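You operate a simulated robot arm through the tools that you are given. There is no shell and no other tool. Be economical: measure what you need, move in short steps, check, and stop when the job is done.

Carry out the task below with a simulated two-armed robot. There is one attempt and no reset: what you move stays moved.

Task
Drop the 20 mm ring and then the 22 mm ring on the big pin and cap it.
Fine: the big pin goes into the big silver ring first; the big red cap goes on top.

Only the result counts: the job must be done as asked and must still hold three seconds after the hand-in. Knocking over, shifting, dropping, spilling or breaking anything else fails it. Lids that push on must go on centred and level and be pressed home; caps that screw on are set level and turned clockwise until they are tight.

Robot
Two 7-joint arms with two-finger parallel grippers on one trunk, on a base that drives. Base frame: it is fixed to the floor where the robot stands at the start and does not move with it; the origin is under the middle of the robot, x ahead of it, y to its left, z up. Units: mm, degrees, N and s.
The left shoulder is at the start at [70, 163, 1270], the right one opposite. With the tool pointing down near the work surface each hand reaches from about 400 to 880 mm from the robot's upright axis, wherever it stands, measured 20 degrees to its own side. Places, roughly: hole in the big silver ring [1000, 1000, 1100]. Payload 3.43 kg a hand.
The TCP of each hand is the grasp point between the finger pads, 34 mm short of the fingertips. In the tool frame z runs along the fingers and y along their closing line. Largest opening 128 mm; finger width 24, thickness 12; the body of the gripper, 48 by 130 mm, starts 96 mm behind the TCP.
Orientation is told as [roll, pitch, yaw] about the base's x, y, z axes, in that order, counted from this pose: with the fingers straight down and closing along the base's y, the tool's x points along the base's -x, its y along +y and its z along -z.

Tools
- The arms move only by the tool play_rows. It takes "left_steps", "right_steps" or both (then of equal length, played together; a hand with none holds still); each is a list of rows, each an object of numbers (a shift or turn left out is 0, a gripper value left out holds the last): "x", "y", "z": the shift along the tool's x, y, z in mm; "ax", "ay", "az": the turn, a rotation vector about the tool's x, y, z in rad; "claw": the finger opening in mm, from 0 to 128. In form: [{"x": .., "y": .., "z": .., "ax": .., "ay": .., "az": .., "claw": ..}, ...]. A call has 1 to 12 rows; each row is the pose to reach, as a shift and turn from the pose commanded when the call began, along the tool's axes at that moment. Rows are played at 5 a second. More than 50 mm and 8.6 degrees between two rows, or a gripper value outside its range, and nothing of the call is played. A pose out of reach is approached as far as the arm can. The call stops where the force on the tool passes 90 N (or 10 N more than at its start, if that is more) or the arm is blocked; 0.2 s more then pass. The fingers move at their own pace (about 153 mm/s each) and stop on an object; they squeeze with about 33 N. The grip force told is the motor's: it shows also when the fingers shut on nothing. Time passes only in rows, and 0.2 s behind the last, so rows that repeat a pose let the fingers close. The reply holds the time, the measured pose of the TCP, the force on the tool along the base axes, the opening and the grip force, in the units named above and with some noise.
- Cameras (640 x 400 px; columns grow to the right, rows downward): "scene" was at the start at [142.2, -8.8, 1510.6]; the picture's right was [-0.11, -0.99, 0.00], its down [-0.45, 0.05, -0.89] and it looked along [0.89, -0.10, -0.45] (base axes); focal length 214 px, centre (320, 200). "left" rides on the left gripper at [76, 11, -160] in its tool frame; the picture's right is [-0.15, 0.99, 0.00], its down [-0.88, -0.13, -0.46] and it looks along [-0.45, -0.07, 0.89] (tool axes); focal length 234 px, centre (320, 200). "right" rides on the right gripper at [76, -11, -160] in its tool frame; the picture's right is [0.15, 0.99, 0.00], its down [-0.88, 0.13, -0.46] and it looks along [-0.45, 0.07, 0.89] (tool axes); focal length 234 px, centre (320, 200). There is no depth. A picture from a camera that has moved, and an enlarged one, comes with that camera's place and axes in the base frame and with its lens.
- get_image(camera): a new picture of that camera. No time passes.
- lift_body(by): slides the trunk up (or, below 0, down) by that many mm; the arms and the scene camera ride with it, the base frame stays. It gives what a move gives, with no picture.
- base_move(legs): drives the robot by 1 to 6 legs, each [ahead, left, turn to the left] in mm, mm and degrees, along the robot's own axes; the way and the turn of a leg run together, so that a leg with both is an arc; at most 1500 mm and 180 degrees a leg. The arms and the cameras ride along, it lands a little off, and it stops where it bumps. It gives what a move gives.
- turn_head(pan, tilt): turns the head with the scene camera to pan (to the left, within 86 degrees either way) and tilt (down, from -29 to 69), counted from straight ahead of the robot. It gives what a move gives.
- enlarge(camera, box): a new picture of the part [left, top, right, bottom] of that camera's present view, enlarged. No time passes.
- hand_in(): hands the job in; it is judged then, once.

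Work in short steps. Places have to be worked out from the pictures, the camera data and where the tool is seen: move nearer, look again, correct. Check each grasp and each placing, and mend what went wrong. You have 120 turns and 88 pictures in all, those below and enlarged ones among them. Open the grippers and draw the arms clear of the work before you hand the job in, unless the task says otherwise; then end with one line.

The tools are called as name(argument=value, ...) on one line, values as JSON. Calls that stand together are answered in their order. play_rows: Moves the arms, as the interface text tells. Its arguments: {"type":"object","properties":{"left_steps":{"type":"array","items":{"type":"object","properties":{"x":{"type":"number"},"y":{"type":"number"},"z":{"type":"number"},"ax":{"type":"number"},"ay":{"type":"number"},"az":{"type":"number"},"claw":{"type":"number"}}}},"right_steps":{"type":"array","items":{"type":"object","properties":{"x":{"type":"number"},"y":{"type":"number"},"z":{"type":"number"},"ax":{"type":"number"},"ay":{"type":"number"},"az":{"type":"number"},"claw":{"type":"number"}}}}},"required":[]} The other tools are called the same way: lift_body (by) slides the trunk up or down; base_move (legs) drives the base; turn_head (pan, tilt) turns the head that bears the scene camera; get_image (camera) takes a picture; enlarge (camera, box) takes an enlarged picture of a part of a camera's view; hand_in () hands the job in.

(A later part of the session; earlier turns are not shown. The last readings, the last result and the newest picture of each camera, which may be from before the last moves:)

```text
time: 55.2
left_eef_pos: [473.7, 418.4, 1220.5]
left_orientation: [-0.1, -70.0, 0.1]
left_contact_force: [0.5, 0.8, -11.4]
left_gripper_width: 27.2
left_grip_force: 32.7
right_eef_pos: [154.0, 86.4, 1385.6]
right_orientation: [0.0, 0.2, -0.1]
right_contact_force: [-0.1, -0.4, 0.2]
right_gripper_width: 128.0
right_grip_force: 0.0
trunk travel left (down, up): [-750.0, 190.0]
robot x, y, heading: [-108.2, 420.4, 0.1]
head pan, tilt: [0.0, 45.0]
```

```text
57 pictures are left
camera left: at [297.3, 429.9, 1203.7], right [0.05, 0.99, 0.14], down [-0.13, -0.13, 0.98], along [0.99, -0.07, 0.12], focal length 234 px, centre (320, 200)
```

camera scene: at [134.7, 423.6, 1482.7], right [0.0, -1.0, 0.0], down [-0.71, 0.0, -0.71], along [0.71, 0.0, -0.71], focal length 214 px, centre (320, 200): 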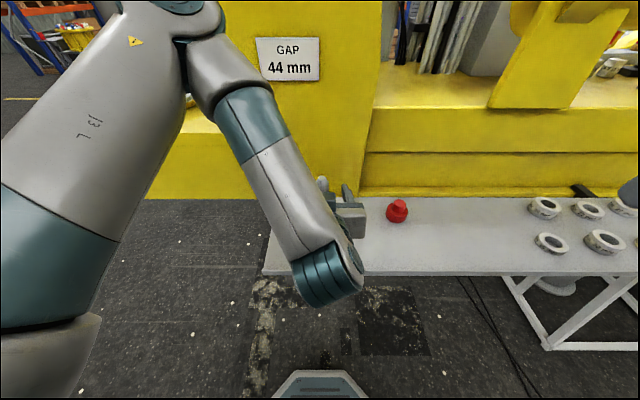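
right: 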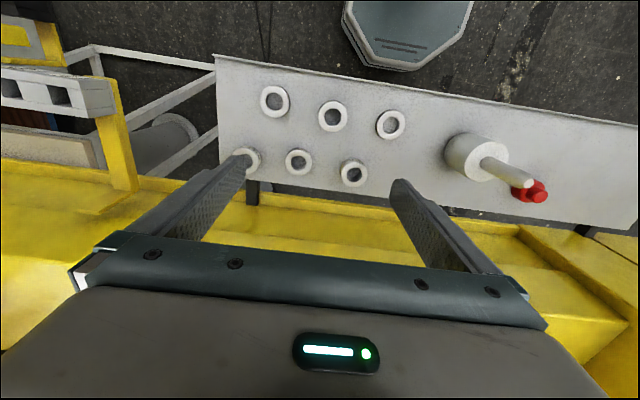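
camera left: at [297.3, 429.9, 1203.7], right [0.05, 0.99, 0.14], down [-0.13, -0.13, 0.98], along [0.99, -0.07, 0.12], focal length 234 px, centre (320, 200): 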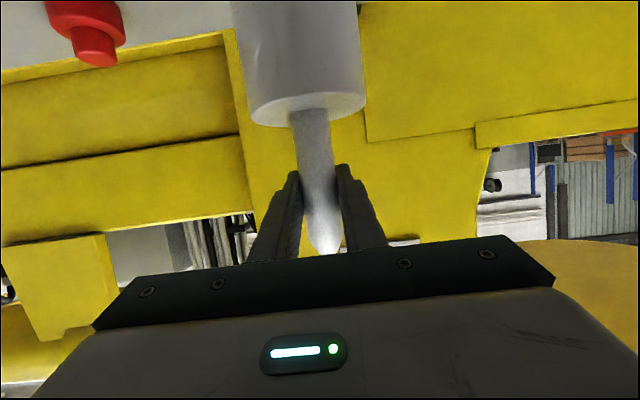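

Held firmly (bottom 160 mm below TCP). Raise to about z 1400 and drive left 430 mm.

play_rows(left_steps=[{"x": -42, "z": -15.4}, {"x": -84, "z": -30.8}, {"x": -127, "z": -46}, {"x": -164, "z": -60}, {"x": -164, "z": -60}])

base_move(legs=[[0, 430, 0], [150, 0, 0]])

turn_head(pan=10, tilt=10)

get_image(camera="scene")

get_image(camera="left")

```text
time: 56.4
left_eef_pos: [474.2, 418.9, 1395.7]
left_orientation: [-0.2, -70.0, 0.2]
left_contact_force: [-0.1, 0.5, -10.2]
left_gripper_width: 27.3
left_grip_force: 33.3
right_eef_pos: [154.1, 86.6, 1385.8]
right_orientation: [-0.1, 0.2, 0.0]
right_contact_force: [0.7, 0.7, -0.9]
right_gripper_width: 128.0
right_grip_force: 0.0
trunk travel left (down, up): [-750.0, 190.0]
robot x, y, heading: [-104.8, 421.1, 0.1]
head pan, tilt: [0.0, 45.0]
```

```text
time: 60.0
left_eef_pos: [619.5, 850.0, 1395.7]
left_orientation: [-0.2, -70.1, -0.1]
left_contact_force: [-0.4, -0.1, -9.9]
left_gripper_width: 27.2
left_grip_force: 32.7
right_eef_pos: [296.8, 519.2, 1385.7]
right_orientation: [0.0, 0.0, -0.3]
right_contact_force: [-1.0, 0.6, 0.1]
right_gripper_width: 127.7
right_grip_force: 0.0
trunk travel left (down, up): [-750.0, 190.0]
robot x, y, heading: [38.5, 851.7, -0.2]
head pan, tilt: [0.0, 45.0]
```

```text
time: 61.0
left_eef_pos: [621.1, 849.4, 1395.3]
left_orientation: [-0.2, -70.0, 0.0]
left_contact_force: [-0.2, -0.5, -10.6]
left_gripper_width: 27.5
left_grip_force: 33.3
right_eef_pos: [300.1, 519.0, 1384.9]
right_orientation: [0.0, 0.2, -0.3]
right_contact_force: [0.5, -0.3, -0.5]
right_gripper_width: 128.1
right_grip_force: 0.0
trunk travel left (down, up): [-750.0, 190.0]
robot x, y, heading: [43.3, 853.1, 0.0]
head pan, tilt: [10.0, 10.0]
```

```text
56 pictures are left
camera scene: at [184.9, 871.9, 1537.5], right [0.17, -0.99, 0.0], down [-0.17, -0.03, -0.98], along [0.97, 0.17, -0.18], focal length 214 px, centre (320, 200)
```

scene: 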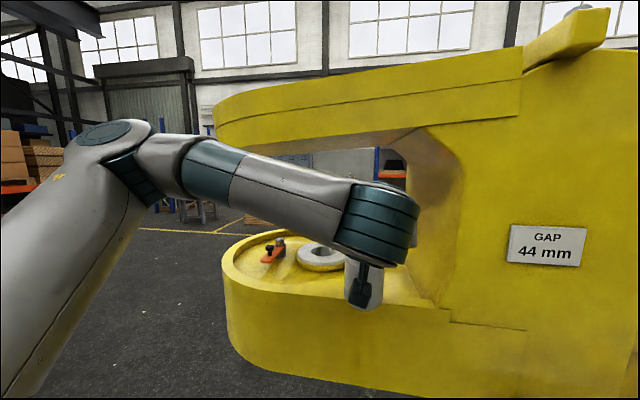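

```text
55 pictures are left
camera left: at [444.3, 862.1, 1378.1], right [0.06, 0.99, 0.14], down [-0.13, -0.13, 0.98], along [0.99, -0.07, 0.12], focal length 234 px, centre (320, 200)
```

left: 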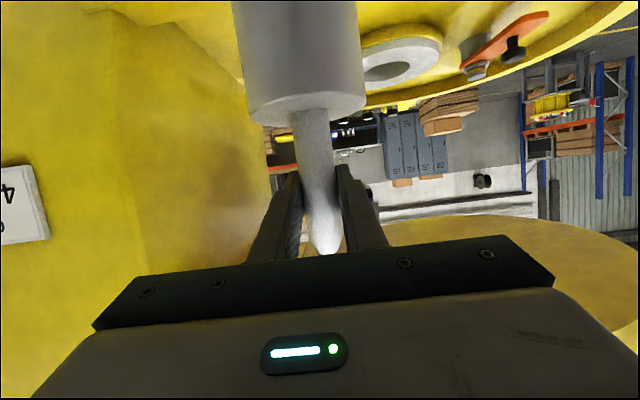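

Estimates agree on hole ≈ (960±20, 1000, 1185). I shift the base 150 mm left and 200 mm ahead; the tilted arm passes under the overhang.

base_move(legs=[[0, 150, 0], [200, 0, 0]])

turn_head(pan=5, tilt=25)

get_image(camera="scene")

get_image(camera="left")

```text
time: 63.6
left_eef_pos: [817.7, 996.0, 1396.7]
left_orientation: [-0.1, -70.1, -0.2]
left_contact_force: [-0.6, 1.3, -11.0]
left_gripper_width: 27.3
left_grip_force: 32.3
right_eef_pos: [498.7, 665.7, 1385.6]
right_orientation: [0.0, 0.0, -0.2]
right_contact_force: [-0.6, -0.4, -0.1]
right_gripper_width: 127.7
right_grip_force: 0.1
trunk travel left (down, up): [-750.0, 190.0]
robot x, y, heading: [243.4, 1004.6, -0.0]
head pan, tilt: [10.0, 10.0]
```

```text
time: 64.3
left_eef_pos: [824.7, 997.1, 1394.2]
left_orientation: [-0.1, -70.0, -0.2]
left_contact_force: [0.0, 0.4, -10.7]
left_gripper_width: 27.5
left_grip_force: 33.0
right_eef_pos: [503.0, 666.4, 1386.0]
right_orientation: [0.0, 0.1, -0.2]
right_contact_force: [0.5, 1.1, -0.1]
right_gripper_width: 127.9
right_grip_force: 0.1
trunk travel left (down, up): [-750.0, 190.0]
robot x, y, heading: [243.7, 1002.2, -0.4]
head pan, tilt: [5.0, 25.0]
```

```text
54 pictures are left
camera scene: at [387.9, 1010.6, 1513.1], right [0.08, -1.0, 0.0], down [-0.42, -0.04, -0.91], along [0.9, 0.08, -0.42], focal length 214 px, centre (320, 200)
```

scene: 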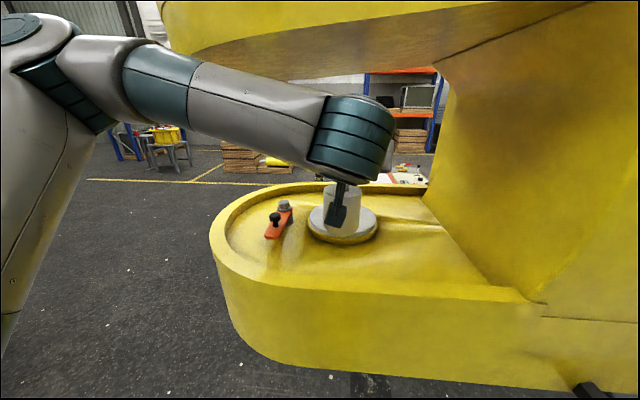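

```text
53 pictures are left
camera left: at [646.7, 1008.9, 1377.6], right [0.06, 0.99, 0.14], down [-0.13, -0.13, 0.98], along [0.99, -0.07, 0.12], focal length 234 px, centre (320, 200)
```

left: 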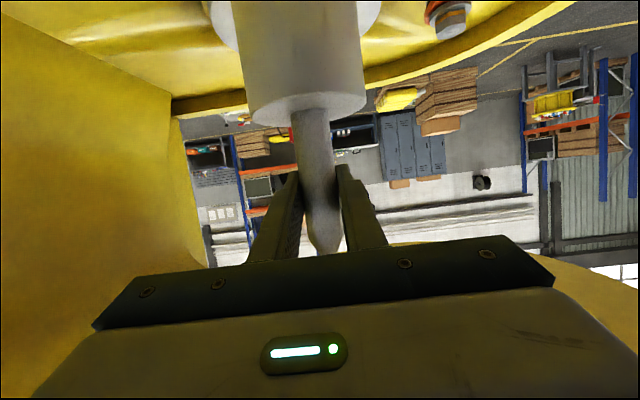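

Pin and ring are nearly aligned in y. I zoom the scene view to measure the ring more precisely.

enlarge(camera="scene", box=[278, 170, 406, 250])

```text
5.00 times, centred on (342, 210) of scene
camera zoom: at [387.9, 1010.6, 1513.1], right [0.08, -1.0, 0.0], down [-0.42, -0.04, -0.91], along [0.9, 0.08, -0.42], focal length 1072 px, centre (210, 150)
```

zoom: 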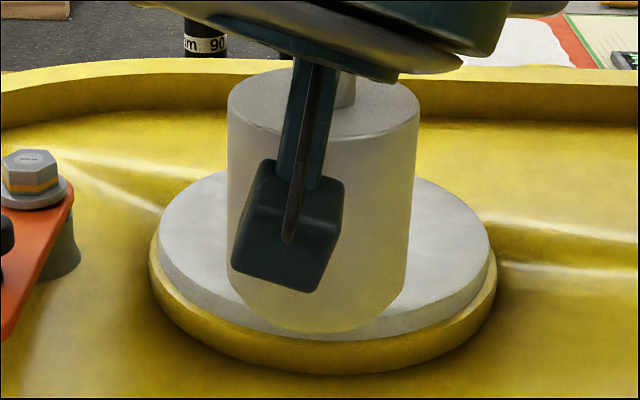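

Ring centre ≈ (955, 987), OD ~200, hole ~93, pin body ~83 with a chamfered bottom. I move the pin over it, bottom a little above the ring.

play_rows(left_steps=[{"x": -5, "y": -3, "z": 33}, {"x": -10, "y": -5, "z": 65}, {"x": -16, "y": -7, "z": 98}, {"x": -21, "y": -9, "z": 130}, {"x": -21, "y": -9, "z": 130}, {"x": -21, "y": -9, "z": 130}])

enlarge(camera="scene", box=[278, 150, 406, 230])

```text
time: 65.7
left_eef_pos: [949.1, 986.1, 1370.6]
left_orientation: [-0.3, -70.1, -0.1]
left_contact_force: [-0.3, 0.5, -11.5]
left_gripper_width: 27.6
left_grip_force: 33.3
right_eef_pos: [500.2, 665.7, 1385.6]
right_orientation: [0.1, 0.1, -0.3]
right_contact_force: [-0.6, 1.0, 0.6]
right_gripper_width: 128.2
right_grip_force: 0.1
trunk travel left (down, up): [-750.0, 190.0]
robot x, y, heading: [240.1, 1002.4, -0.3]
head pan, tilt: [5.0, 25.0]
```

```text
5.00 times, centred on (342, 190) of scene
camera zoom: at [386.0, 1010.6, 1513.3], right [0.08, -1.0, 0.0], down [-0.42, -0.04, -0.91], along [0.9, 0.08, -0.42], focal length 1072 px, centre (210, 250)
```

zoom: 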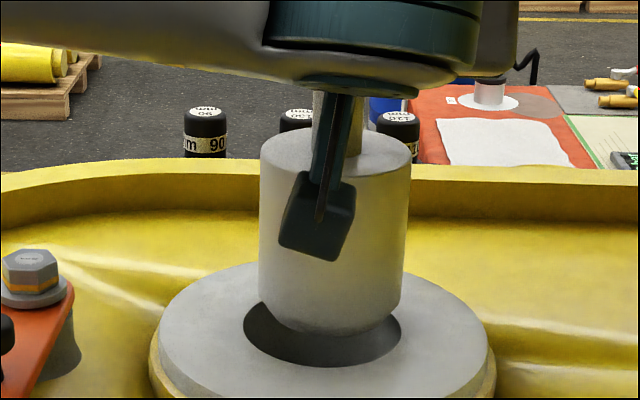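

The hole is now visible: pin must go ~4 mm in +y; the fore-aft offset depends on the exact ring height, so I shift y and lower in tiny steps to sense contact.

play_rows(left_steps=[{"y": 4}, {"x": 1.9, "y": 4, "z": 0.7}, {"x": 3.8, "y": 4, "z": 1.4}, {"x": 5.6, "y": 4, "z": 2.1}, {"x": 7.5, "y": 4, "z": 2.7}, {"x": 9.4, "y": 4, "z": 3.4}, {"x": 9.4, "y": 4, "z": 3.4}])

enlarge(camera="scene", box=[278, 160, 406, 240])

```text
time: 67.3
left_eef_pos: [950.9, 989.9, 1360.6]
left_orientation: [-0.2, -69.9, -0.1]
left_contact_force: [1.4, 0.4, -11.3]
left_gripper_width: 27.3
left_grip_force: 33.5
right_eef_pos: [500.9, 666.6, 1385.0]
right_orientation: [0.0, 0.2, -0.3]
right_contact_force: [0.6, 0.0, 1.1]
right_gripper_width: 128.2
right_grip_force: 0.1
trunk travel left (down, up): [-750.0, 190.0]
robot x, y, heading: [240.1, 1003.2, -0.2]
head pan, tilt: [5.0, 25.0]
```

```text
5.00 times, centred on (342, 200) of scene
camera zoom: at [386.7, 1010.7, 1513.2], right [0.08, -1.0, 0.0], down [-0.42, -0.04, -0.91], along [0.9, 0.08, -0.42], focal length 1072 px, centre (210, 200)
```

zoom: 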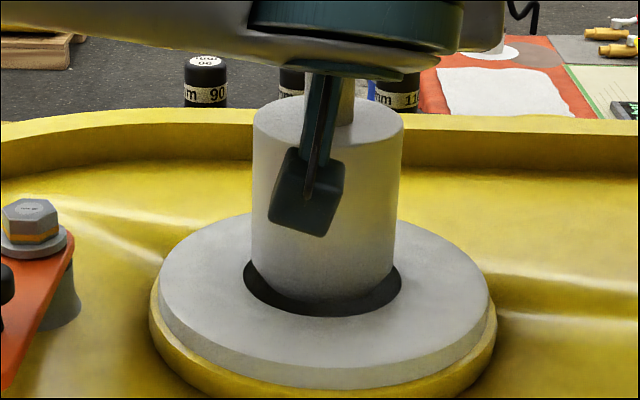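

No contact yet and y looks centred. I go on lowering in 2 mm steps.

play_rows(left_steps=[{"x": 1.9, "z": 0.7}, {"x": 3.8, "z": 1.4}, {"x": 5.6, "z": 2.1}, {"x": 7.5, "z": 2.7}, {"x": 7.5, "z": 2.7}])

enlarge(camera="scene", box=[278, 160, 406, 240])

```text
time: 68.5
left_eef_pos: [951.9, 989.2, 1353.0]
left_orientation: [-0.2, -70.0, -0.2]
left_contact_force: [-0.2, -0.2, -11.4]
left_gripper_width: 27.4
left_grip_force: 33.1
right_eef_pos: [500.6, 666.6, 1386.7]
right_orientation: [0.0, 0.2, -0.3]
right_contact_force: [-0.6, 0.2, 0.2]
right_gripper_width: 127.9
right_grip_force: 0.0
trunk travel left (down, up): [-750.0, 190.0]
robot x, y, heading: [239.2, 1003.5, -0.2]
head pan, tilt: [5.0, 25.0]
```

```text
5.00 times, centred on (342, 200) of scene
camera zoom: at [386.8, 1010.6, 1513.2], right [0.08, -1.0, 0.0], down [-0.42, -0.04, -0.91], along [0.9, 0.08, -0.42], focal length 1072 px, centre (210, 200)
```

zoom: 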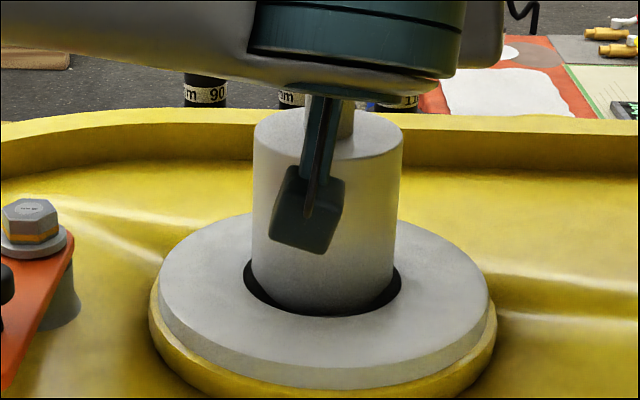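

Still free. Lowering 8 mm more.

play_rows(left_steps=[{"x": 1.9, "z": 0.7}, {"x": 3.8, "z": 1.4}, {"x": 5.6, "z": 2.1}, {"x": 7.5, "z": 2.7}, {"x": 7.5, "z": 2.7}])

enlarge(camera="scene", box=[278, 160, 406, 240])

```text
time: 69.7
left_eef_pos: [951.6, 990.7, 1342.6]
left_orientation: [-0.2, -69.9, -0.2]
left_contact_force: [0.5, 0.8, -11.6]
left_gripper_width: 27.7
left_grip_force: 32.7
right_eef_pos: [501.9, 665.8, 1385.1]
right_orientation: [0.1, 0.2, -0.3]
right_contact_force: [-0.2, 0.0, 0.7]
right_gripper_width: 128.0
right_grip_force: 0.1
trunk travel left (down, up): [-750.0, 190.0]
robot x, y, heading: [241.8, 1003.3, -0.1]
head pan, tilt: [5.0, 25.0]
```

```text
5.00 times, centred on (342, 200) of scene
camera zoom: at [386.8, 1010.6, 1513.2], right [0.08, -1.0, 0.0], down [-0.42, -0.04, -0.91], along [0.9, 0.08, -0.42], focal length 1072 px, centre (210, 200)
```

zoom: 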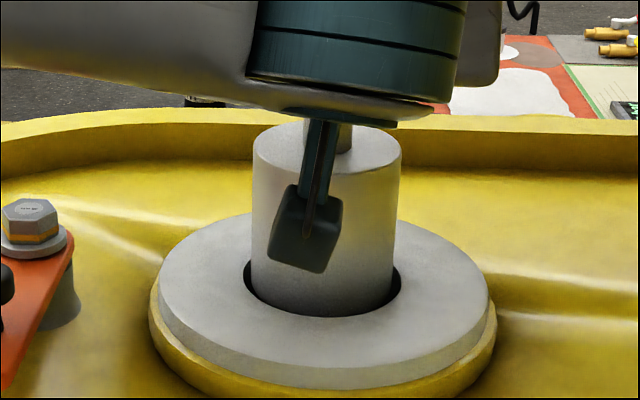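

It is entering the hole without contact. Continue down 20 mm.

play_rows(left_steps=[{"x": 3.8, "z": 1.4}, {"x": 7.5, "z": 2.7}, {"x": 11.3, "z": 4.1}, {"x": 15, "z": 5.5}, {"x": 18.8, "z": 6.8}, {"x": 18.8, "z": 6.8}])

enlarge(camera="scene", box=[278, 160, 406, 240])

```text
time: 71.1
left_eef_pos: [952.8, 990.1, 1323.8]
left_orientation: [-0.2, -69.9, -0.2]
left_contact_force: [-0.4, -0.4, -10.2]
left_gripper_width: 27.4
left_grip_force: 33.5
right_eef_pos: [500.4, 667.5, 1385.2]
right_orientation: [0.0, 0.2, -0.3]
right_contact_force: [-0.3, -0.9, 0.1]
right_gripper_width: 127.8
right_grip_force: 0.0
trunk travel left (down, up): [-750.0, 190.0]
robot x, y, heading: [241.0, 1001.5, 0.1]
head pan, tilt: [5.0, 25.0]
```

```text
5.00 times, centred on (342, 200) of scene
camera zoom: at [386.7, 1010.5, 1513.2], right [0.08, -1.0, 0.0], down [-0.42, -0.04, -0.91], along [0.9, 0.08, -0.42], focal length 1072 px, centre (210, 200)
```

zoom: 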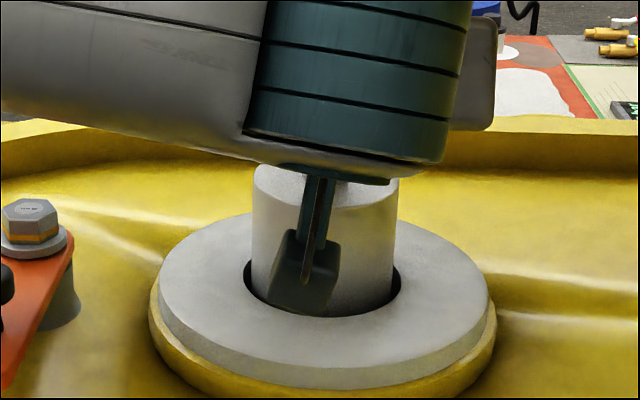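

In the hole with no contact. Lower 30 mm more.

play_rows(left_steps=[{"x": 4.7, "z": 1.7}, {"x": 9.4, "z": 3.4}, {"x": 14.1, "z": 5.1}, {"x": 18.8, "z": 6.8}, {"x": 23.5, "z": 8.5}, {"x": 28.2, "z": 10.3}, {"x": 28.2, "z": 10.3}])

get_image(camera="scene")

```text
time: 72.7
left_eef_pos: [951.7, 989.8, 1294.5]
left_orientation: [-0.2, -69.8, -0.3]
left_contact_force: [-0.7, 0.2, -10.6]
left_gripper_width: 27.4
left_grip_force: 33.0
right_eef_pos: [501.8, 667.2, 1386.4]
right_orientation: [0.1, 0.2, -0.3]
right_contact_force: [-0.6, 0.1, 0.0]
right_gripper_width: 128.3
right_grip_force: 0.1
trunk travel left (down, up): [-750.0, 190.0]
robot x, y, heading: [245.4, 1002.7, 0.1]
head pan, tilt: [5.0, 25.0]
```

```text
46 pictures are left
camera scene: at [386.8, 1010.5, 1513.2], right [0.08, -1.0, 0.0], down [-0.42, -0.04, -0.91], along [0.9, 0.08, -0.42], focal length 214 px, centre (320, 200)
```

scene: 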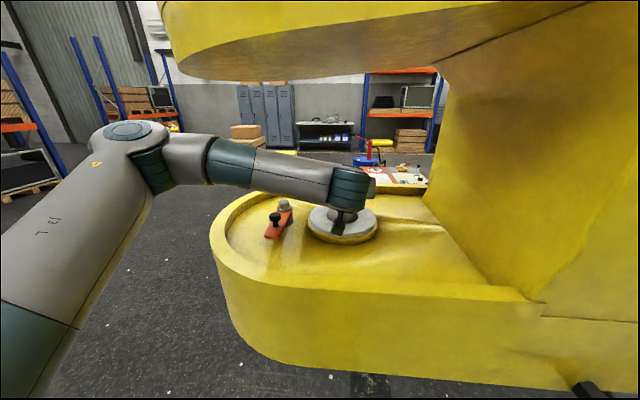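

Still free, the wrist is well clear of the overhang and rim. Lower another 24 mm in 4 mm steps to find the seat.

play_rows(left_steps=[{"x": 3.8, "z": 1.4}, {"x": 7.5, "z": 2.7}, {"x": 11.3, "z": 4.1}, {"x": 15, "z": 5.5}, {"x": 18.8, "z": 6.8}, {"x": 22.6, "z": 8.2}, {"x": 22.6, "z": 8.2}])

enlarge(camera="scene", box=[262, 150, 422, 250])

```text
time: 74.3
left_eef_pos: [951.3, 990.8, 1269.3]
left_orientation: [-0.2, -70.0, -0.3]
left_contact_force: [0.4, 0.5, -9.8]
left_gripper_width: 27.4
left_grip_force: 32.9
right_eef_pos: [499.8, 665.6, 1385.6]
right_orientation: [-0.1, 0.3, -0.2]
right_contact_force: [0.4, -0.7, 0.2]
right_gripper_width: 127.8
right_grip_force: 0.1
trunk travel left (down, up): [-750.0, 190.0]
robot x, y, heading: [245.0, 1000.6, -0.0]
head pan, tilt: [5.0, 25.0]
```

```text
4.00 times, centred on (342, 200) of scene
camera zoom: at [386.8, 1010.6, 1513.2], right [0.08, -1.0, 0.0], down [-0.42, -0.04, -0.91], along [0.9, 0.08, -0.42], focal length 858 px, centre (232, 200)
```

zoom: 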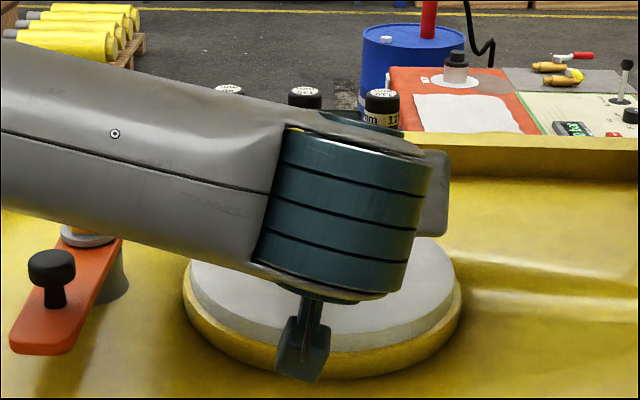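

Bottom is at ~1109. Continue slowly by 3 mm steps watching the force.

play_rows(left_steps=[{"x": 2.8, "z": 1.0}, {"x": 5.6, "z": 2.0}, {"x": 8.5, "z": 3.1}, {"x": 11.3, "z": 4.1}, {"x": 11.3, "z": 4.1}])

```text
time: 75.5
left_eef_pos: [951.8, 990.0, 1260.2]
left_orientation: [-0.3, -70.1, -0.1]
left_contact_force: [1.8, -0.6, -3.6]
left_gripper_width: 27.7
left_grip_force: 33.2
right_eef_pos: [500.6, 665.0, 1385.9]
right_orientation: [0.0, 0.1, -0.4]
right_contact_force: [-0.2, 0.2, 1.0]
right_gripper_width: 128.1
right_grip_force: 0.0
trunk travel left (down, up): [-750.0, 190.0]
robot x, y, heading: [242.0, 1004.9, -0.2]
head pan, tilt: [5.0, 25.0]
```

Contact: the pin bottom rests at z≈1100, matching the seat. I open and withdraw straight back along the fingers.

play_rows(left_steps=[{"claw": 60}, {"claw": 70}, {"claw": 70}, {"z": -30}, {"z": -65}, {"z": -100}, {"z": -140}, {"z": -140}])

get_image(camera="left")

enlarge(camera="scene", box=[262, 140, 422, 240])

```text
time: 77.3
left_eef_pos: [819.0, 991.4, 1307.4]
left_orientation: [-0.2, -70.1, 0.0]
left_contact_force: [-0.4, 0.3, 0.1]
left_gripper_width: 70.4
left_grip_force: 0.0
right_eef_pos: [500.2, 666.8, 1384.7]
right_orientation: [0.0, 0.2, -0.3]
right_contact_force: [0.8, -0.3, -1.0]
right_gripper_width: 128.1
right_grip_force: 0.0
trunk travel left (down, up): [-750.0, 190.0]
robot x, y, heading: [242.0, 1001.6, -0.5]
head pan, tilt: [5.0, 25.0]
```

```text
44 pictures are left
camera left: at [643.1, 1003.8, 1289.6], right [0.06, 0.99, 0.14], down [-0.13, -0.13, 0.98], along [0.99, -0.07, 0.12], focal length 234 px, centre (320, 200)
```

left: 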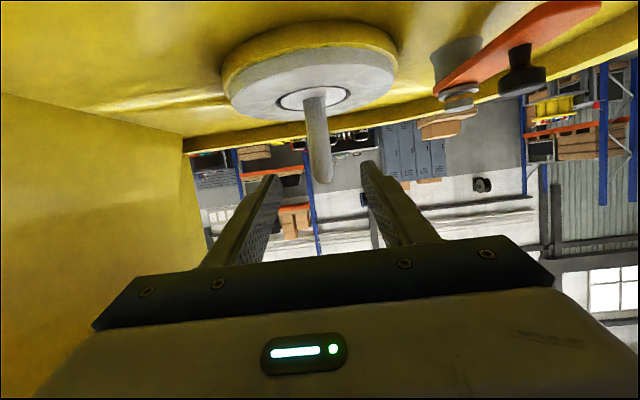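

```text
4.00 times, centred on (342, 190) of scene
camera zoom: at [386.0, 1010.8, 1513.3], right [0.08, -1.0, 0.0], down [-0.42, -0.04, -0.91], along [0.9, 0.08, -0.42], focal length 858 px, centre (232, 240)
```

zoom: 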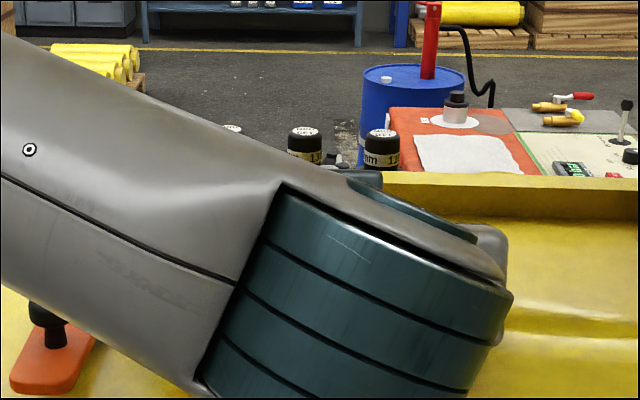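

Pin is seated with body top about flush, shaft standing at ≈(951.5, 990), tip z≈1305. Now I back out and drive to the rings with the left hand; first a look to the right for floor clearance.

base_move(legs=[[-410, 0, 0], [0, -1100, 0]])

turn_head(pan=-40, tilt=40)

get_image(camera="scene")

```text
time: 85.1
left_eef_pos: [397.2, -104.7, 1307.1]
left_orientation: [-0.3, -70.0, -0.4]
left_contact_force: [-0.5, -0.2, -0.6]
left_gripper_width: 69.7
left_grip_force: 0.0
right_eef_pos: [74.1, -428.7, 1386.0]
right_orientation: [0.0, 0.1, -0.7]
right_contact_force: [-0.1, 0.5, 0.0]
right_gripper_width: 127.9
right_grip_force: 0.1
trunk travel left (down, up): [-750.0, 190.0]
robot x, y, heading: [-179.0, -90.0, -0.8]
head pan, tilt: [5.0, 25.0]
```

```text
time: 86.2
left_eef_pos: [397.9, -105.2, 1306.5]
left_orientation: [-0.1, -70.1, -0.6]
left_contact_force: [0.2, -0.9, 0.1]
left_gripper_width: 70.0
left_grip_force: 0.0
right_eef_pos: [74.3, -428.6, 1385.2]
right_orientation: [0.0, 0.1, -0.6]
right_contact_force: [-0.5, -0.1, 0.2]
right_gripper_width: 128.0
right_grip_force: 0.0
trunk travel left (down, up): [-750.0, 190.0]
robot x, y, heading: [-176.6, -90.7, -0.8]
head pan, tilt: [-40.0, 40.0]
```

```text
42 pictures are left
camera scene: at [-64.0, -145.3, 1490.1], right [-0.65, -0.76, 0.0], down [-0.49, 0.42, -0.77], along [0.58, -0.5, -0.64], focal length 214 px, centre (320, 200)
```

scene: 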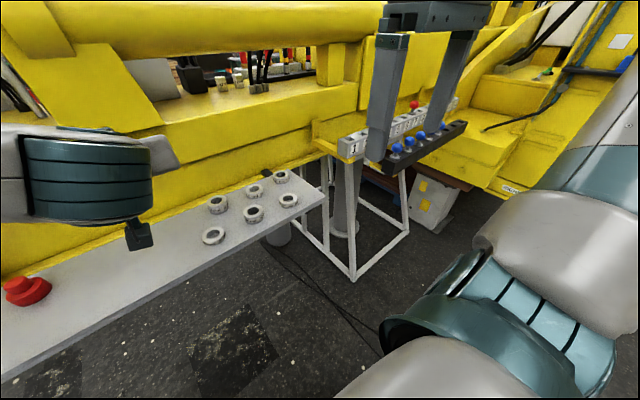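

Floor to the right is clear enough. I drive 290 mm further right, straighten the heading, set the hand to −58° pitch, and lower it for a close look at the rings.

base_move(legs=[[0, -290, 0.8]])

play_rows(left_steps=[{"x": 40, "z": 14, "claw": 90}, {"x": 80, "z": 29, "ay": 0.105}, {"x": 118, "z": 43, "ay": 0.209}, {"x": 118, "z": 43, "ay": 0.209}])

get_image(camera="left")

turn_head(pan=-5, tilt=40)

get_image(camera="scene")

```text
time: 88.2
left_eef_pos: [396.2, -385.4, 1305.5]
left_orientation: [-0.5, -70.0, 0.4]
left_contact_force: [0.6, 0.3, -0.9]
left_gripper_width: 70.0
left_grip_force: 0.0
right_eef_pos: [77.1, -711.6, 1386.6]
right_orientation: [-0.1, 0.1, 0.0]
right_contact_force: [-0.3, 0.7, -0.7]
right_gripper_width: 128.2
right_grip_force: 0.0
trunk travel left (down, up): [-750.0, 190.0]
robot x, y, heading: [-181.9, -376.2, 0.0]
head pan, tilt: [-40.0, 40.0]
```

```text
time: 89.2
left_eef_pos: [394.1, -386.6, 1181.9]
left_orientation: [-0.2, -58.0, 0.0]
left_contact_force: [-0.1, 0.2, 0.3]
left_gripper_width: 89.9
left_grip_force: 0.0
right_eef_pos: [77.6, -713.7, 1386.5]
right_orientation: [0.0, 0.1, 0.0]
right_contact_force: [0.6, 1.1, -0.5]
right_gripper_width: 128.2
right_grip_force: 0.0
trunk travel left (down, up): [-750.0, 190.0]
robot x, y, heading: [-180.3, -379.4, 0.0]
head pan, tilt: [-40.0, 40.0]
```

```text
41 pictures are left
camera left: at [218.6, -375.4, 1201.6], right [0.08, 0.99, 0.12], down [0.08, -0.13, 0.99], along [0.99, -0.07, -0.09], focal length 234 px, centre (320, 200)
```

left: 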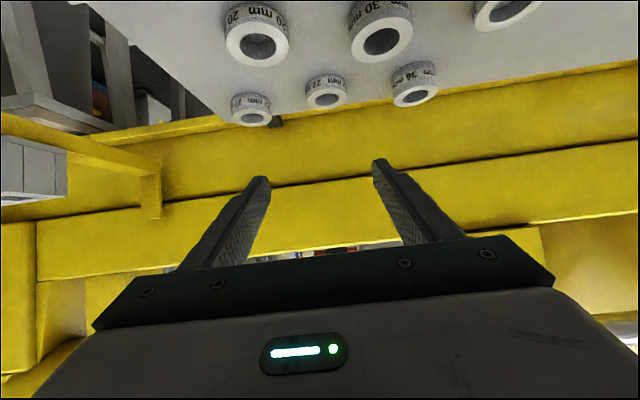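

```text
time: 90.2
left_eef_pos: [395.9, -387.1, 1181.6]
left_orientation: [-0.2, -58.2, 0.0]
left_contact_force: [0.1, 0.0, 0.4]
left_gripper_width: 89.9
left_grip_force: 0.2
right_eef_pos: [77.3, -712.5, 1385.5]
right_orientation: [0.0, 0.1, 0.1]
right_contact_force: [0.6, 0.6, 0.4]
right_gripper_width: 128.1
right_grip_force: 0.0
trunk travel left (down, up): [-750.0, 190.0]
robot x, y, heading: [-185.1, -378.5, 0.3]
head pan, tilt: [-5.0, 40.0]
```

```text
40 pictures are left
camera scene: at [-45.5, -384.9, 1490.0], right [-0.09, -1.0, 0.0], down [-0.64, 0.06, -0.77], along [0.76, -0.07, -0.64], focal length 214 px, centre (320, 200)
```

scene: 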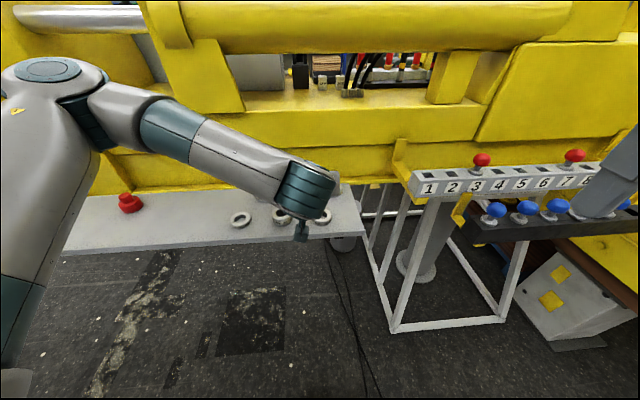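

Rings located: 20 mm at ≈(434, −432), 22 mm at ≈(545, −369). I position above the 20 mm ring, at z≈1052.

play_rows(left_steps=[{"y": -25, "x": -5, "z": 8}, {"y": -45, "x": -9, "z": 15}, {"x": 22, "y": -45, "z": 36}, {"x": 60, "y": -45, "z": 59}, {"x": 101, "y": -45, "z": 84}, {"x": 101, "y": -45, "z": 84}])

get_image(camera="left")

```text
time: 91.6
left_eef_pos: [414.6, -431.7, 1052.7]
left_orientation: [-0.3, -58.1, 0.1]
left_contact_force: [-0.3, -0.4, 1.7]
left_gripper_width: 90.1
left_grip_force: 0.3
right_eef_pos: [76.8, -712.9, 1386.2]
right_orientation: [0.0, 0.1, 0.0]
right_contact_force: [0.7, 0.6, 0.4]
right_gripper_width: 127.8
right_grip_force: 0.1
trunk travel left (down, up): [-750.0, 190.0]
robot x, y, heading: [-183.5, -379.3, -0.0]
head pan, tilt: [-5.0, 40.0]
```

```text
39 pictures are left
camera left: at [237.8, -420.4, 1072.7], right [0.08, 0.99, 0.12], down [0.08, -0.13, 0.99], along [0.99, -0.07, -0.09], focal length 234 px, centre (320, 200)
```

left: 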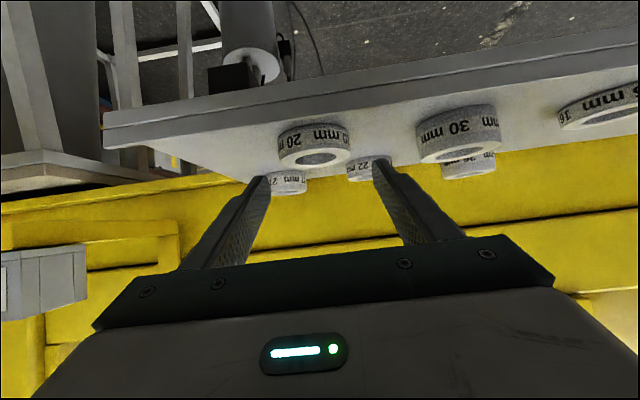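

Ring is centred in y between the fingers. Lower 22 mm and close.

play_rows(left_steps=[{"x": 9, "z": 6}, {"x": 15, "z": 9}, {"x": 18.7, "z": 11.7}, {"x": 18.7, "z": 11.7, "claw": 40}, {"x": 18.7, "z": 11.7, "claw": 40}, {"x": 18.7, "z": 11.7, "claw": 40}])

get_image(camera="left")

```text
time: 93.0
left_eef_pos: [413.8, -432.7, 1030.1]
left_orientation: [-0.1, -58.1, 0.0]
left_contact_force: [-0.1, -0.9, 0.0]
left_gripper_width: 61.3
left_grip_force: 32.8
right_eef_pos: [76.8, -714.3, 1385.4]
right_orientation: [0.1, 0.1, 0.0]
right_contact_force: [-0.4, -0.2, -0.5]
right_gripper_width: 127.8
right_grip_force: 0.1
trunk travel left (down, up): [-750.0, 190.0]
robot x, y, heading: [-182.5, -378.5, -0.3]
head pan, tilt: [-5.0, 40.0]
```

```text
38 pictures are left
camera left: at [238.0, -421.1, 1049.1], right [0.08, 0.99, 0.12], down [0.08, -0.13, 0.99], along [0.99, -0.07, -0.09], focal length 234 px, centre (320, 200)
```

left: 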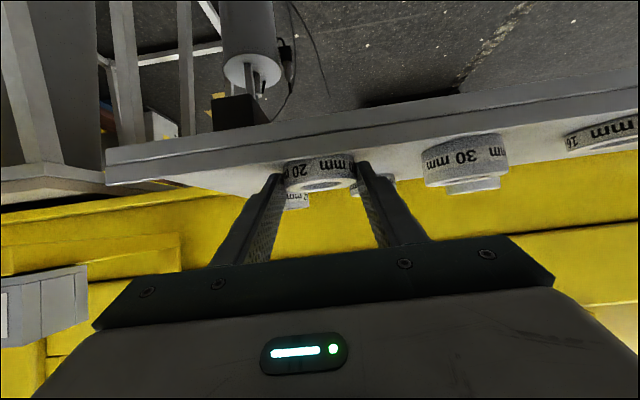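

Gripped at 61 mm. Lift 60 mm and check that it comes level.

play_rows(left_steps=[{"x": -17, "z": -10.6}, {"x": -34, "z": -21.2}, {"x": -51, "z": -31.8}, {"x": -68, "z": -42.4}, {"x": -85, "z": -53}, {"x": -85, "z": -53}])

enlarge(camera="left", box=[220, 100, 420, 225])

enlarge(camera="scene", box=[220, 150, 380, 250])

```text
time: 94.4
left_eef_pos: [412.8, -432.5, 1130.8]
left_orientation: [0.0, -58.0, 0.1]
left_contact_force: [-0.9, -0.3, -2.9]
left_gripper_width: 61.3
left_grip_force: 32.9
right_eef_pos: [78.8, -713.1, 1384.8]
right_orientation: [0.0, 0.2, 0.0]
right_contact_force: [0.3, -0.4, 0.3]
right_gripper_width: 127.8
right_grip_force: 0.0
trunk travel left (down, up): [-750.0, 190.0]
robot x, y, heading: [-184.0, -375.4, -0.0]
head pan, tilt: [-5.0, 40.0]
```

```text
3.20 times, centred on (320, 162) of left
camera zoom: at [237.4, -421.1, 1150.1], right [0.08, 0.99, 0.12], down [0.08, -0.13, 0.99], along [0.99, -0.07, -0.09], focal length 749 px, centre (320, 320)
```

zoom: 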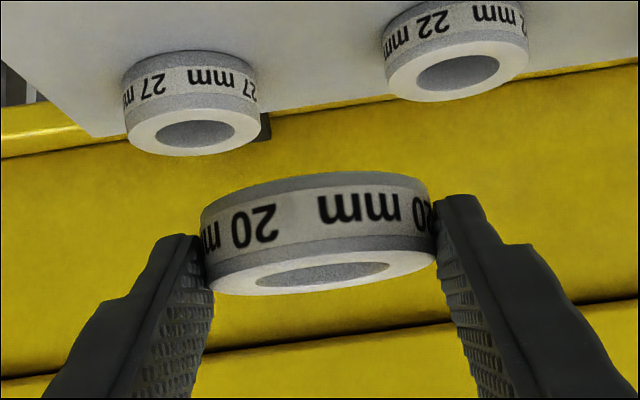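

```text
4.00 times, centred on (300, 200) of scene
camera zoom: at [-44.7, -384.9, 1489.9], right [-0.09, -1.0, 0.0], down [-0.64, 0.06, -0.77], along [0.76, -0.07, -0.64], focal length 858 px, centre (400, 200)
```

zoom: 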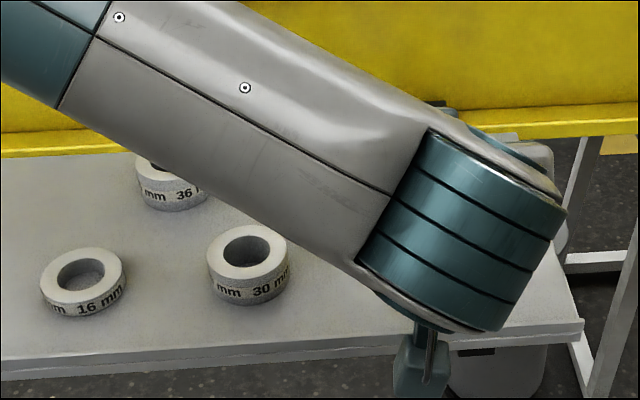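

Ring is held level at its diameter: centre ≈16 mm ahead of and 20 mm below the TCP. I raise it and drive to the pin.

play_rows(left_steps=[{"x": -36, "z": -23}, {"x": -72, "z": -45}, {"x": -108, "z": -68}, {"x": -144, "z": -90}, {"x": -182, "z": -114}, {"x": -182, "z": -114}])

base_move(legs=[[0, 1420, 0], [400, 0, 0]])

turn_head(pan=5, tilt=20)

get_image(camera="scene")

get_image(camera="left")

```text
time: 95.8
left_eef_pos: [414.2, -433.2, 1342.5]
left_orientation: [-0.1, -58.0, -0.1]
left_contact_force: [-0.3, -0.5, -2.9]
left_gripper_width: 61.4
left_grip_force: 32.8
right_eef_pos: [77.3, -713.6, 1385.2]
right_orientation: [0.0, 0.1, 0.0]
right_contact_force: [0.2, -0.3, 0.7]
right_gripper_width: 128.0
right_grip_force: 0.1
trunk travel left (down, up): [-750.0, 190.0]
robot x, y, heading: [-177.9, -377.6, -0.0]
head pan, tilt: [-5.0, 40.0]
```

```text
time: 105.0
left_eef_pos: [807.9, 979.5, 1343.5]
left_orientation: [-0.2, -58.1, -0.2]
left_contact_force: [-0.7, 0.3, -3.6]
left_gripper_width: 61.2
left_grip_force: 33.0
right_eef_pos: [471.9, 700.4, 1386.0]
right_orientation: [0.0, 0.0, -0.2]
right_contact_force: [0.5, -0.9, -0.1]
right_gripper_width: 128.2
right_grip_force: 0.0
trunk travel left (down, up): [-750.0, 190.0]
robot x, y, heading: [217.2, 1035.1, -0.4]
head pan, tilt: [-5.0, 40.0]
```

```text
time: 105.8
left_eef_pos: [809.5, 978.8, 1343.1]
left_orientation: [0.0, -58.0, -0.1]
left_contact_force: [0.3, -0.5, -3.1]
left_gripper_width: 61.5
left_grip_force: 33.5
right_eef_pos: [473.4, 701.2, 1386.0]
right_orientation: [0.0, 0.1, -0.3]
right_contact_force: [-0.3, 0.6, 0.6]
right_gripper_width: 128.1
right_grip_force: 0.1
trunk travel left (down, up): [-750.0, 190.0]
robot x, y, heading: [211.8, 1036.8, -0.5]
head pan, tilt: [5.0, 20.0]
```

```text
35 pictures are left
camera scene: at [360.0, 1045.0, 1521.3], right [0.08, -1.0, 0.0], down [-0.34, -0.03, -0.94], along [0.94, 0.08, -0.34], focal length 214 px, centre (320, 200)
```

scene: 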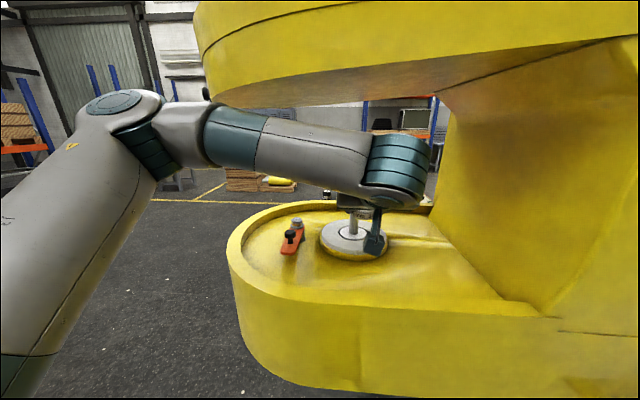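

```text
34 pictures are left
camera left: at [633.4, 991.0, 1362.0], right [0.08, 0.99, 0.12], down [0.08, -0.13, 0.99], along [0.99, -0.07, -0.09], focal length 234 px, centre (320, 200)
```

left: 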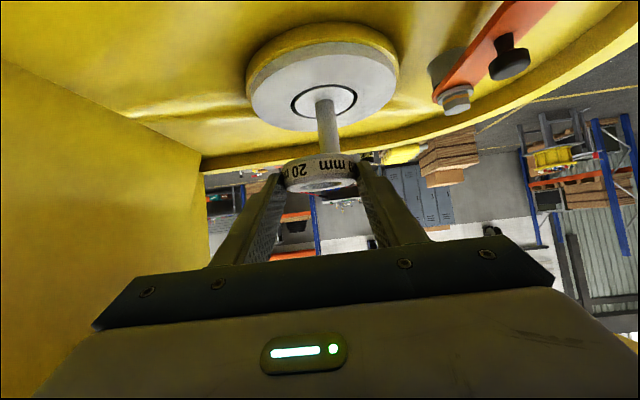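

Shaft is visible and matches (955, 990). I move the ring forward over it, at height just above the tip.

play_rows(left_steps=[{"x": -16, "y": 3, "z": 26}, {"x": -33, "y": 6, "z": 52}, {"x": -49, "y": 9, "z": 78}, {"x": -66, "y": 11, "z": 105}, {"x": -66, "y": 11, "z": 105}, {"x": -66, "y": 11, "z": 105}])

enlarge(camera="left", box=[240, 75, 400, 175])

enlarge(camera="scene", box=[270, 150, 430, 250])

```text
time: 107.2
left_eef_pos: [933.0, 987.1, 1343.3]
left_orientation: [-0.2, -58.2, -0.3]
left_contact_force: [-0.6, 0.4, -3.8]
left_gripper_width: 61.3
left_grip_force: 32.6
right_eef_pos: [472.1, 701.0, 1386.6]
right_orientation: [-0.1, 0.1, -0.2]
right_contact_force: [0.5, -0.6, -0.3]
right_gripper_width: 128.4
right_grip_force: 0.1
trunk travel left (down, up): [-750.0, 190.0]
robot x, y, heading: [214.3, 1034.2, -0.0]
head pan, tilt: [5.0, 20.0]
```

```text
4.00 times, centred on (320, 125) of left
camera zoom: at [757.2, 999.6, 1363.3], right [0.08, 0.99, 0.12], down [0.08, -0.13, 0.99], along [0.99, -0.07, -0.09], focal length 937 px, centre (320, 500)
```

zoom: 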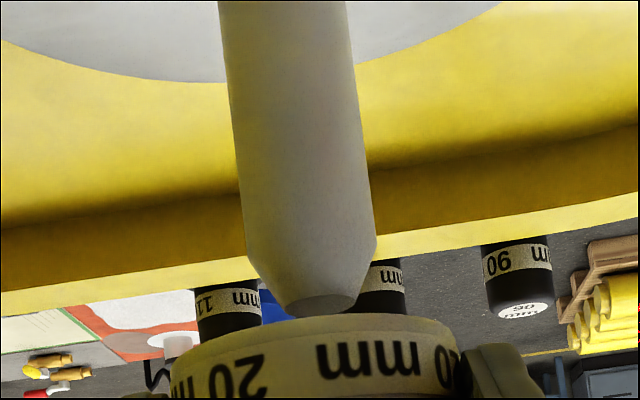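

```text
4.00 times, centred on (350, 200) of scene
camera zoom: at [359.0, 1045.1, 1521.5], right [0.08, -1.0, 0.0], down [-0.34, -0.03, -0.94], along [0.94, 0.08, -0.34], focal length 858 px, centre (200, 200)
```

zoom: 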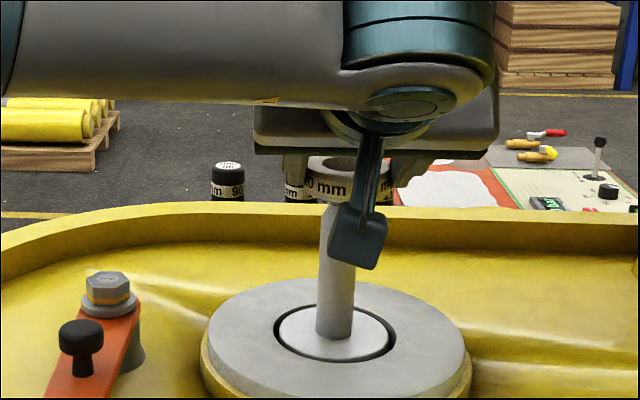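

Comparing depths: shaft x≈959, ring centre ≈950, shaft ≈2 mm further left. I correct by (+9, +2) and lower 14 mm onto the tapered tip, watching force.

play_rows(left_steps=[{"x": -4.8, "y": 2, "z": 7.6}, {"x": -4.8, "y": 2, "z": 7.6}, {"x": -1.4, "y": 2, "z": 9.7}, {"x": 2, "y": 2, "z": 11.8}, {"x": 4.5, "y": 2, "z": 13.4}, {"x": 7.1, "y": 2, "z": 15}, {"x": 7.1, "y": 2, "z": 15}])

enlarge(camera="left", box=[240, 75, 400, 175])

enlarge(camera="scene", box=[310, 170, 390, 220])

```text
time: 108.8
left_eef_pos: [939.9, 990.7, 1332.7]
left_orientation: [-0.3, -58.4, -0.1]
left_contact_force: [3.1, 0.2, 20.7]
left_gripper_width: 61.8
left_grip_force: 33.1
right_eef_pos: [468.9, 701.6, 1385.3]
right_orientation: [0.0, 0.0, -0.4]
right_contact_force: [0.8, -0.6, -0.1]
right_gripper_width: 128.0
right_grip_force: 0.0
trunk travel left (down, up): [-750.0, 190.0]
robot x, y, heading: [210.7, 1033.1, -0.5]
head pan, tilt: [5.0, 20.0]
```

```text
4.00 times, centred on (320, 125) of left
camera zoom: at [764.2, 1003.4, 1350.9], right [0.08, 0.99, 0.12], down [0.07, -0.13, 0.99], along [0.99, -0.07, -0.08], focal length 937 px, centre (320, 500)
```

zoom: 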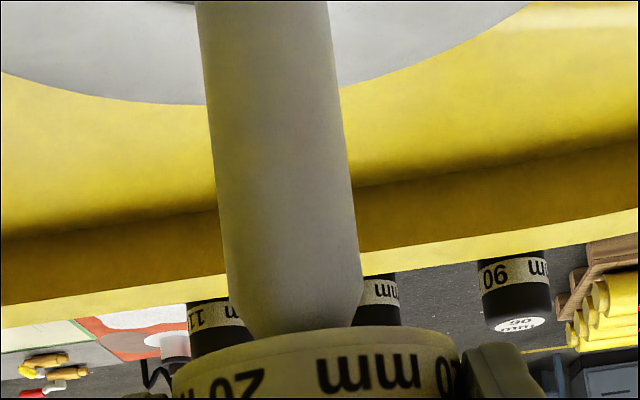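

```text
8.00 times, centred on (350, 195) of scene
camera zoom: at [356.4, 1045.5, 1521.9], right [0.08, -1.0, 0.0], down [-0.34, -0.03, -0.94], along [0.94, 0.08, -0.34], focal length 1716 px, centre (80, 240)
```

zoom: 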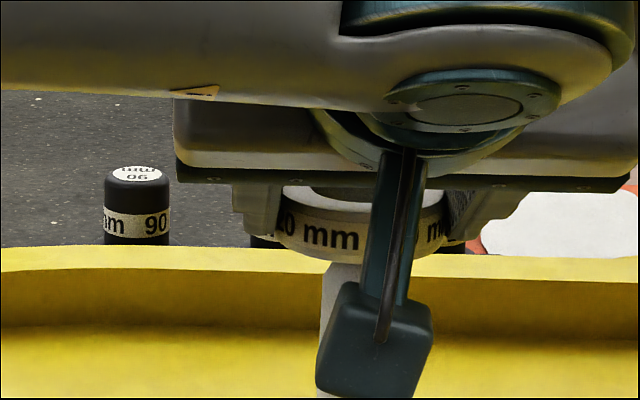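

Contact (24 N). In the close-up the shaft sits ~2.5 mm to −y of ring centre, and shaft width re-measured gives x≈952 while ring centre is ≈957. I lift, shift by (−4, −2.4), and lower again.

play_rows(left_steps=[{"x": -6, "z": -4}, {"x": -4, "y": -2.4, "z": -7.3}, {"x": -4, "y": -2.4, "z": -7.3}, {"x": -0.5, "y": -2.4, "z": -5.2}, {"x": 2.9, "y": -2.4, "z": -3}, {"x": 5.5, "y": -2.4, "z": -1.5}, {"x": 5.5, "y": -2.4, "z": -1.5}])

enlarge(camera="left", box=[240, 85, 400, 185])

```text
time: 110.4
left_eef_pos: [937.9, 988.8, 1325.4]
left_orientation: [0.0, -58.1, -0.3]
left_contact_force: [-2.0, -0.9, -0.8]
left_gripper_width: 61.0
left_grip_force: 33.2
right_eef_pos: [471.6, 701.1, 1386.5]
right_orientation: [0.0, 0.1, -0.4]
right_contact_force: [0.0, 0.2, -0.1]
right_gripper_width: 127.9
right_grip_force: 0.1
trunk travel left (down, up): [-750.0, 190.0]
robot x, y, heading: [214.6, 1037.9, 0.1]
head pan, tilt: [5.0, 20.0]
```

```text
4.00 times, centred on (320, 135) of left
camera zoom: at [761.1, 1000.9, 1345.6], right [0.08, 0.99, 0.12], down [0.08, -0.13, 0.99], along [0.99, -0.07, -0.09], focal length 937 px, centre (320, 460)
```

zoom: 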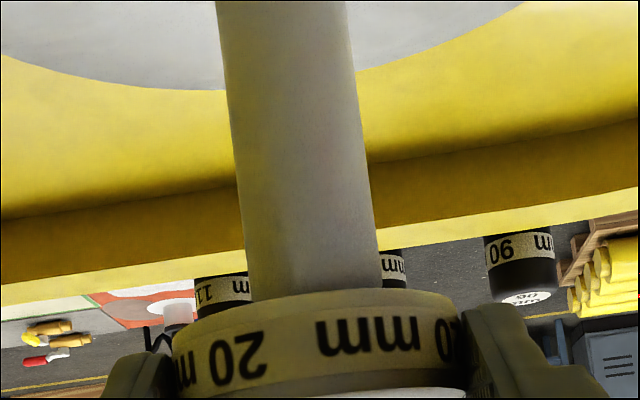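

Ring is on the shaft tip, no contact force. Lower 40 mm along the shaft.

play_rows(left_steps=[{"x": 4.2, "z": 2.7}, {"x": 8.5, "z": 5.3}, {"x": 12.7, "z": 8}, {"x": 17, "z": 10.6}, {"x": 25.4, "z": 15.9}, {"x": 33.9, "z": 21.2}, {"x": 33.9, "z": 21.2}])

enlarge(camera="left", box=[240, 85, 400, 185])

```text
time: 112.0
left_eef_pos: [934.7, 988.3, 1287.4]
left_orientation: [-0.1, -58.3, -0.4]
left_contact_force: [-12.1, 1.4, -0.1]
left_gripper_width: 61.3
left_grip_force: 33.1
right_eef_pos: [469.4, 701.0, 1386.8]
right_orientation: [0.0, -0.1, -0.3]
right_contact_force: [0.8, -0.4, 0.4]
right_gripper_width: 128.2
right_grip_force: 0.2
trunk travel left (down, up): [-750.0, 190.0]
robot x, y, heading: [213.7, 1035.6, -0.3]
head pan, tilt: [5.0, 20.0]
```

```text
4.00 times, centred on (320, 135) of left
camera zoom: at [759.0, 1000.8, 1306.2], right [0.08, 0.99, 0.12], down [0.08, -0.13, 0.99], along [0.99, -0.07, -0.09], focal length 937 px, centre (320, 460)
```

zoom: 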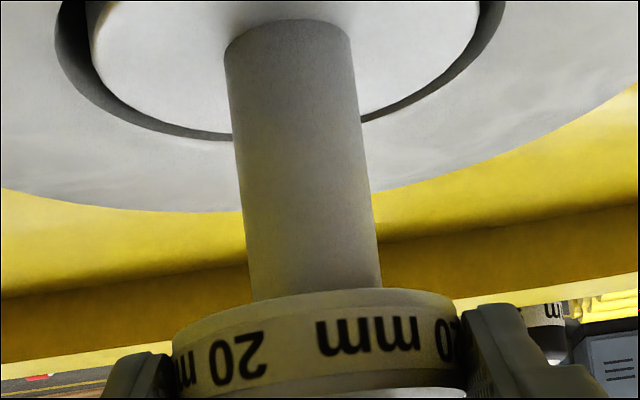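

A −12 N x-force: the ring is ~4 mm too far forward. I ease back 4 mm and lower to just above the body.

play_rows(left_steps=[{"x": 2.1, "z": -3.4}, {"x": 10.5, "z": 1.9}, {"x": 19, "z": 7.2}, {"x": 27.5, "z": 12.5}, {"x": 36, "z": 17.8}, {"x": 44.5, "z": 23.1}, {"x": 44.5, "z": 23.1}])

enlarge(camera="left", box=[240, 85, 400, 185])

```text
time: 113.6
left_eef_pos: [933.3, 986.2, 1235.2]
left_orientation: [-0.2, -58.2, -0.2]
left_contact_force: [-3.3, 2.0, -2.2]
left_gripper_width: 61.4
left_grip_force: 33.1
right_eef_pos: [472.5, 701.1, 1385.3]
right_orientation: [0.0, 0.1, -0.2]
right_contact_force: [0.0, 0.4, -0.6]
right_gripper_width: 127.8
right_grip_force: 0.0
trunk travel left (down, up): [-750.0, 190.0]
robot x, y, heading: [216.4, 1035.3, -0.3]
head pan, tilt: [5.0, 20.0]
```

```text
4.00 times, centred on (320, 135) of left
camera zoom: at [756.6, 999.9, 1255.2], right [0.08, 0.99, 0.12], down [0.08, -0.13, 0.99], along [0.99, -0.07, -0.09], focal length 937 px, centre (320, 460)
```

zoom: 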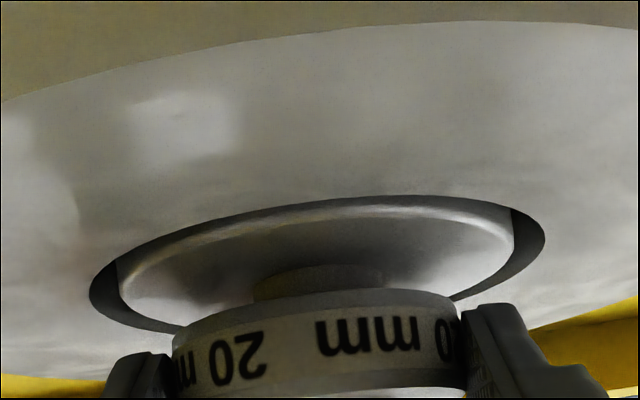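

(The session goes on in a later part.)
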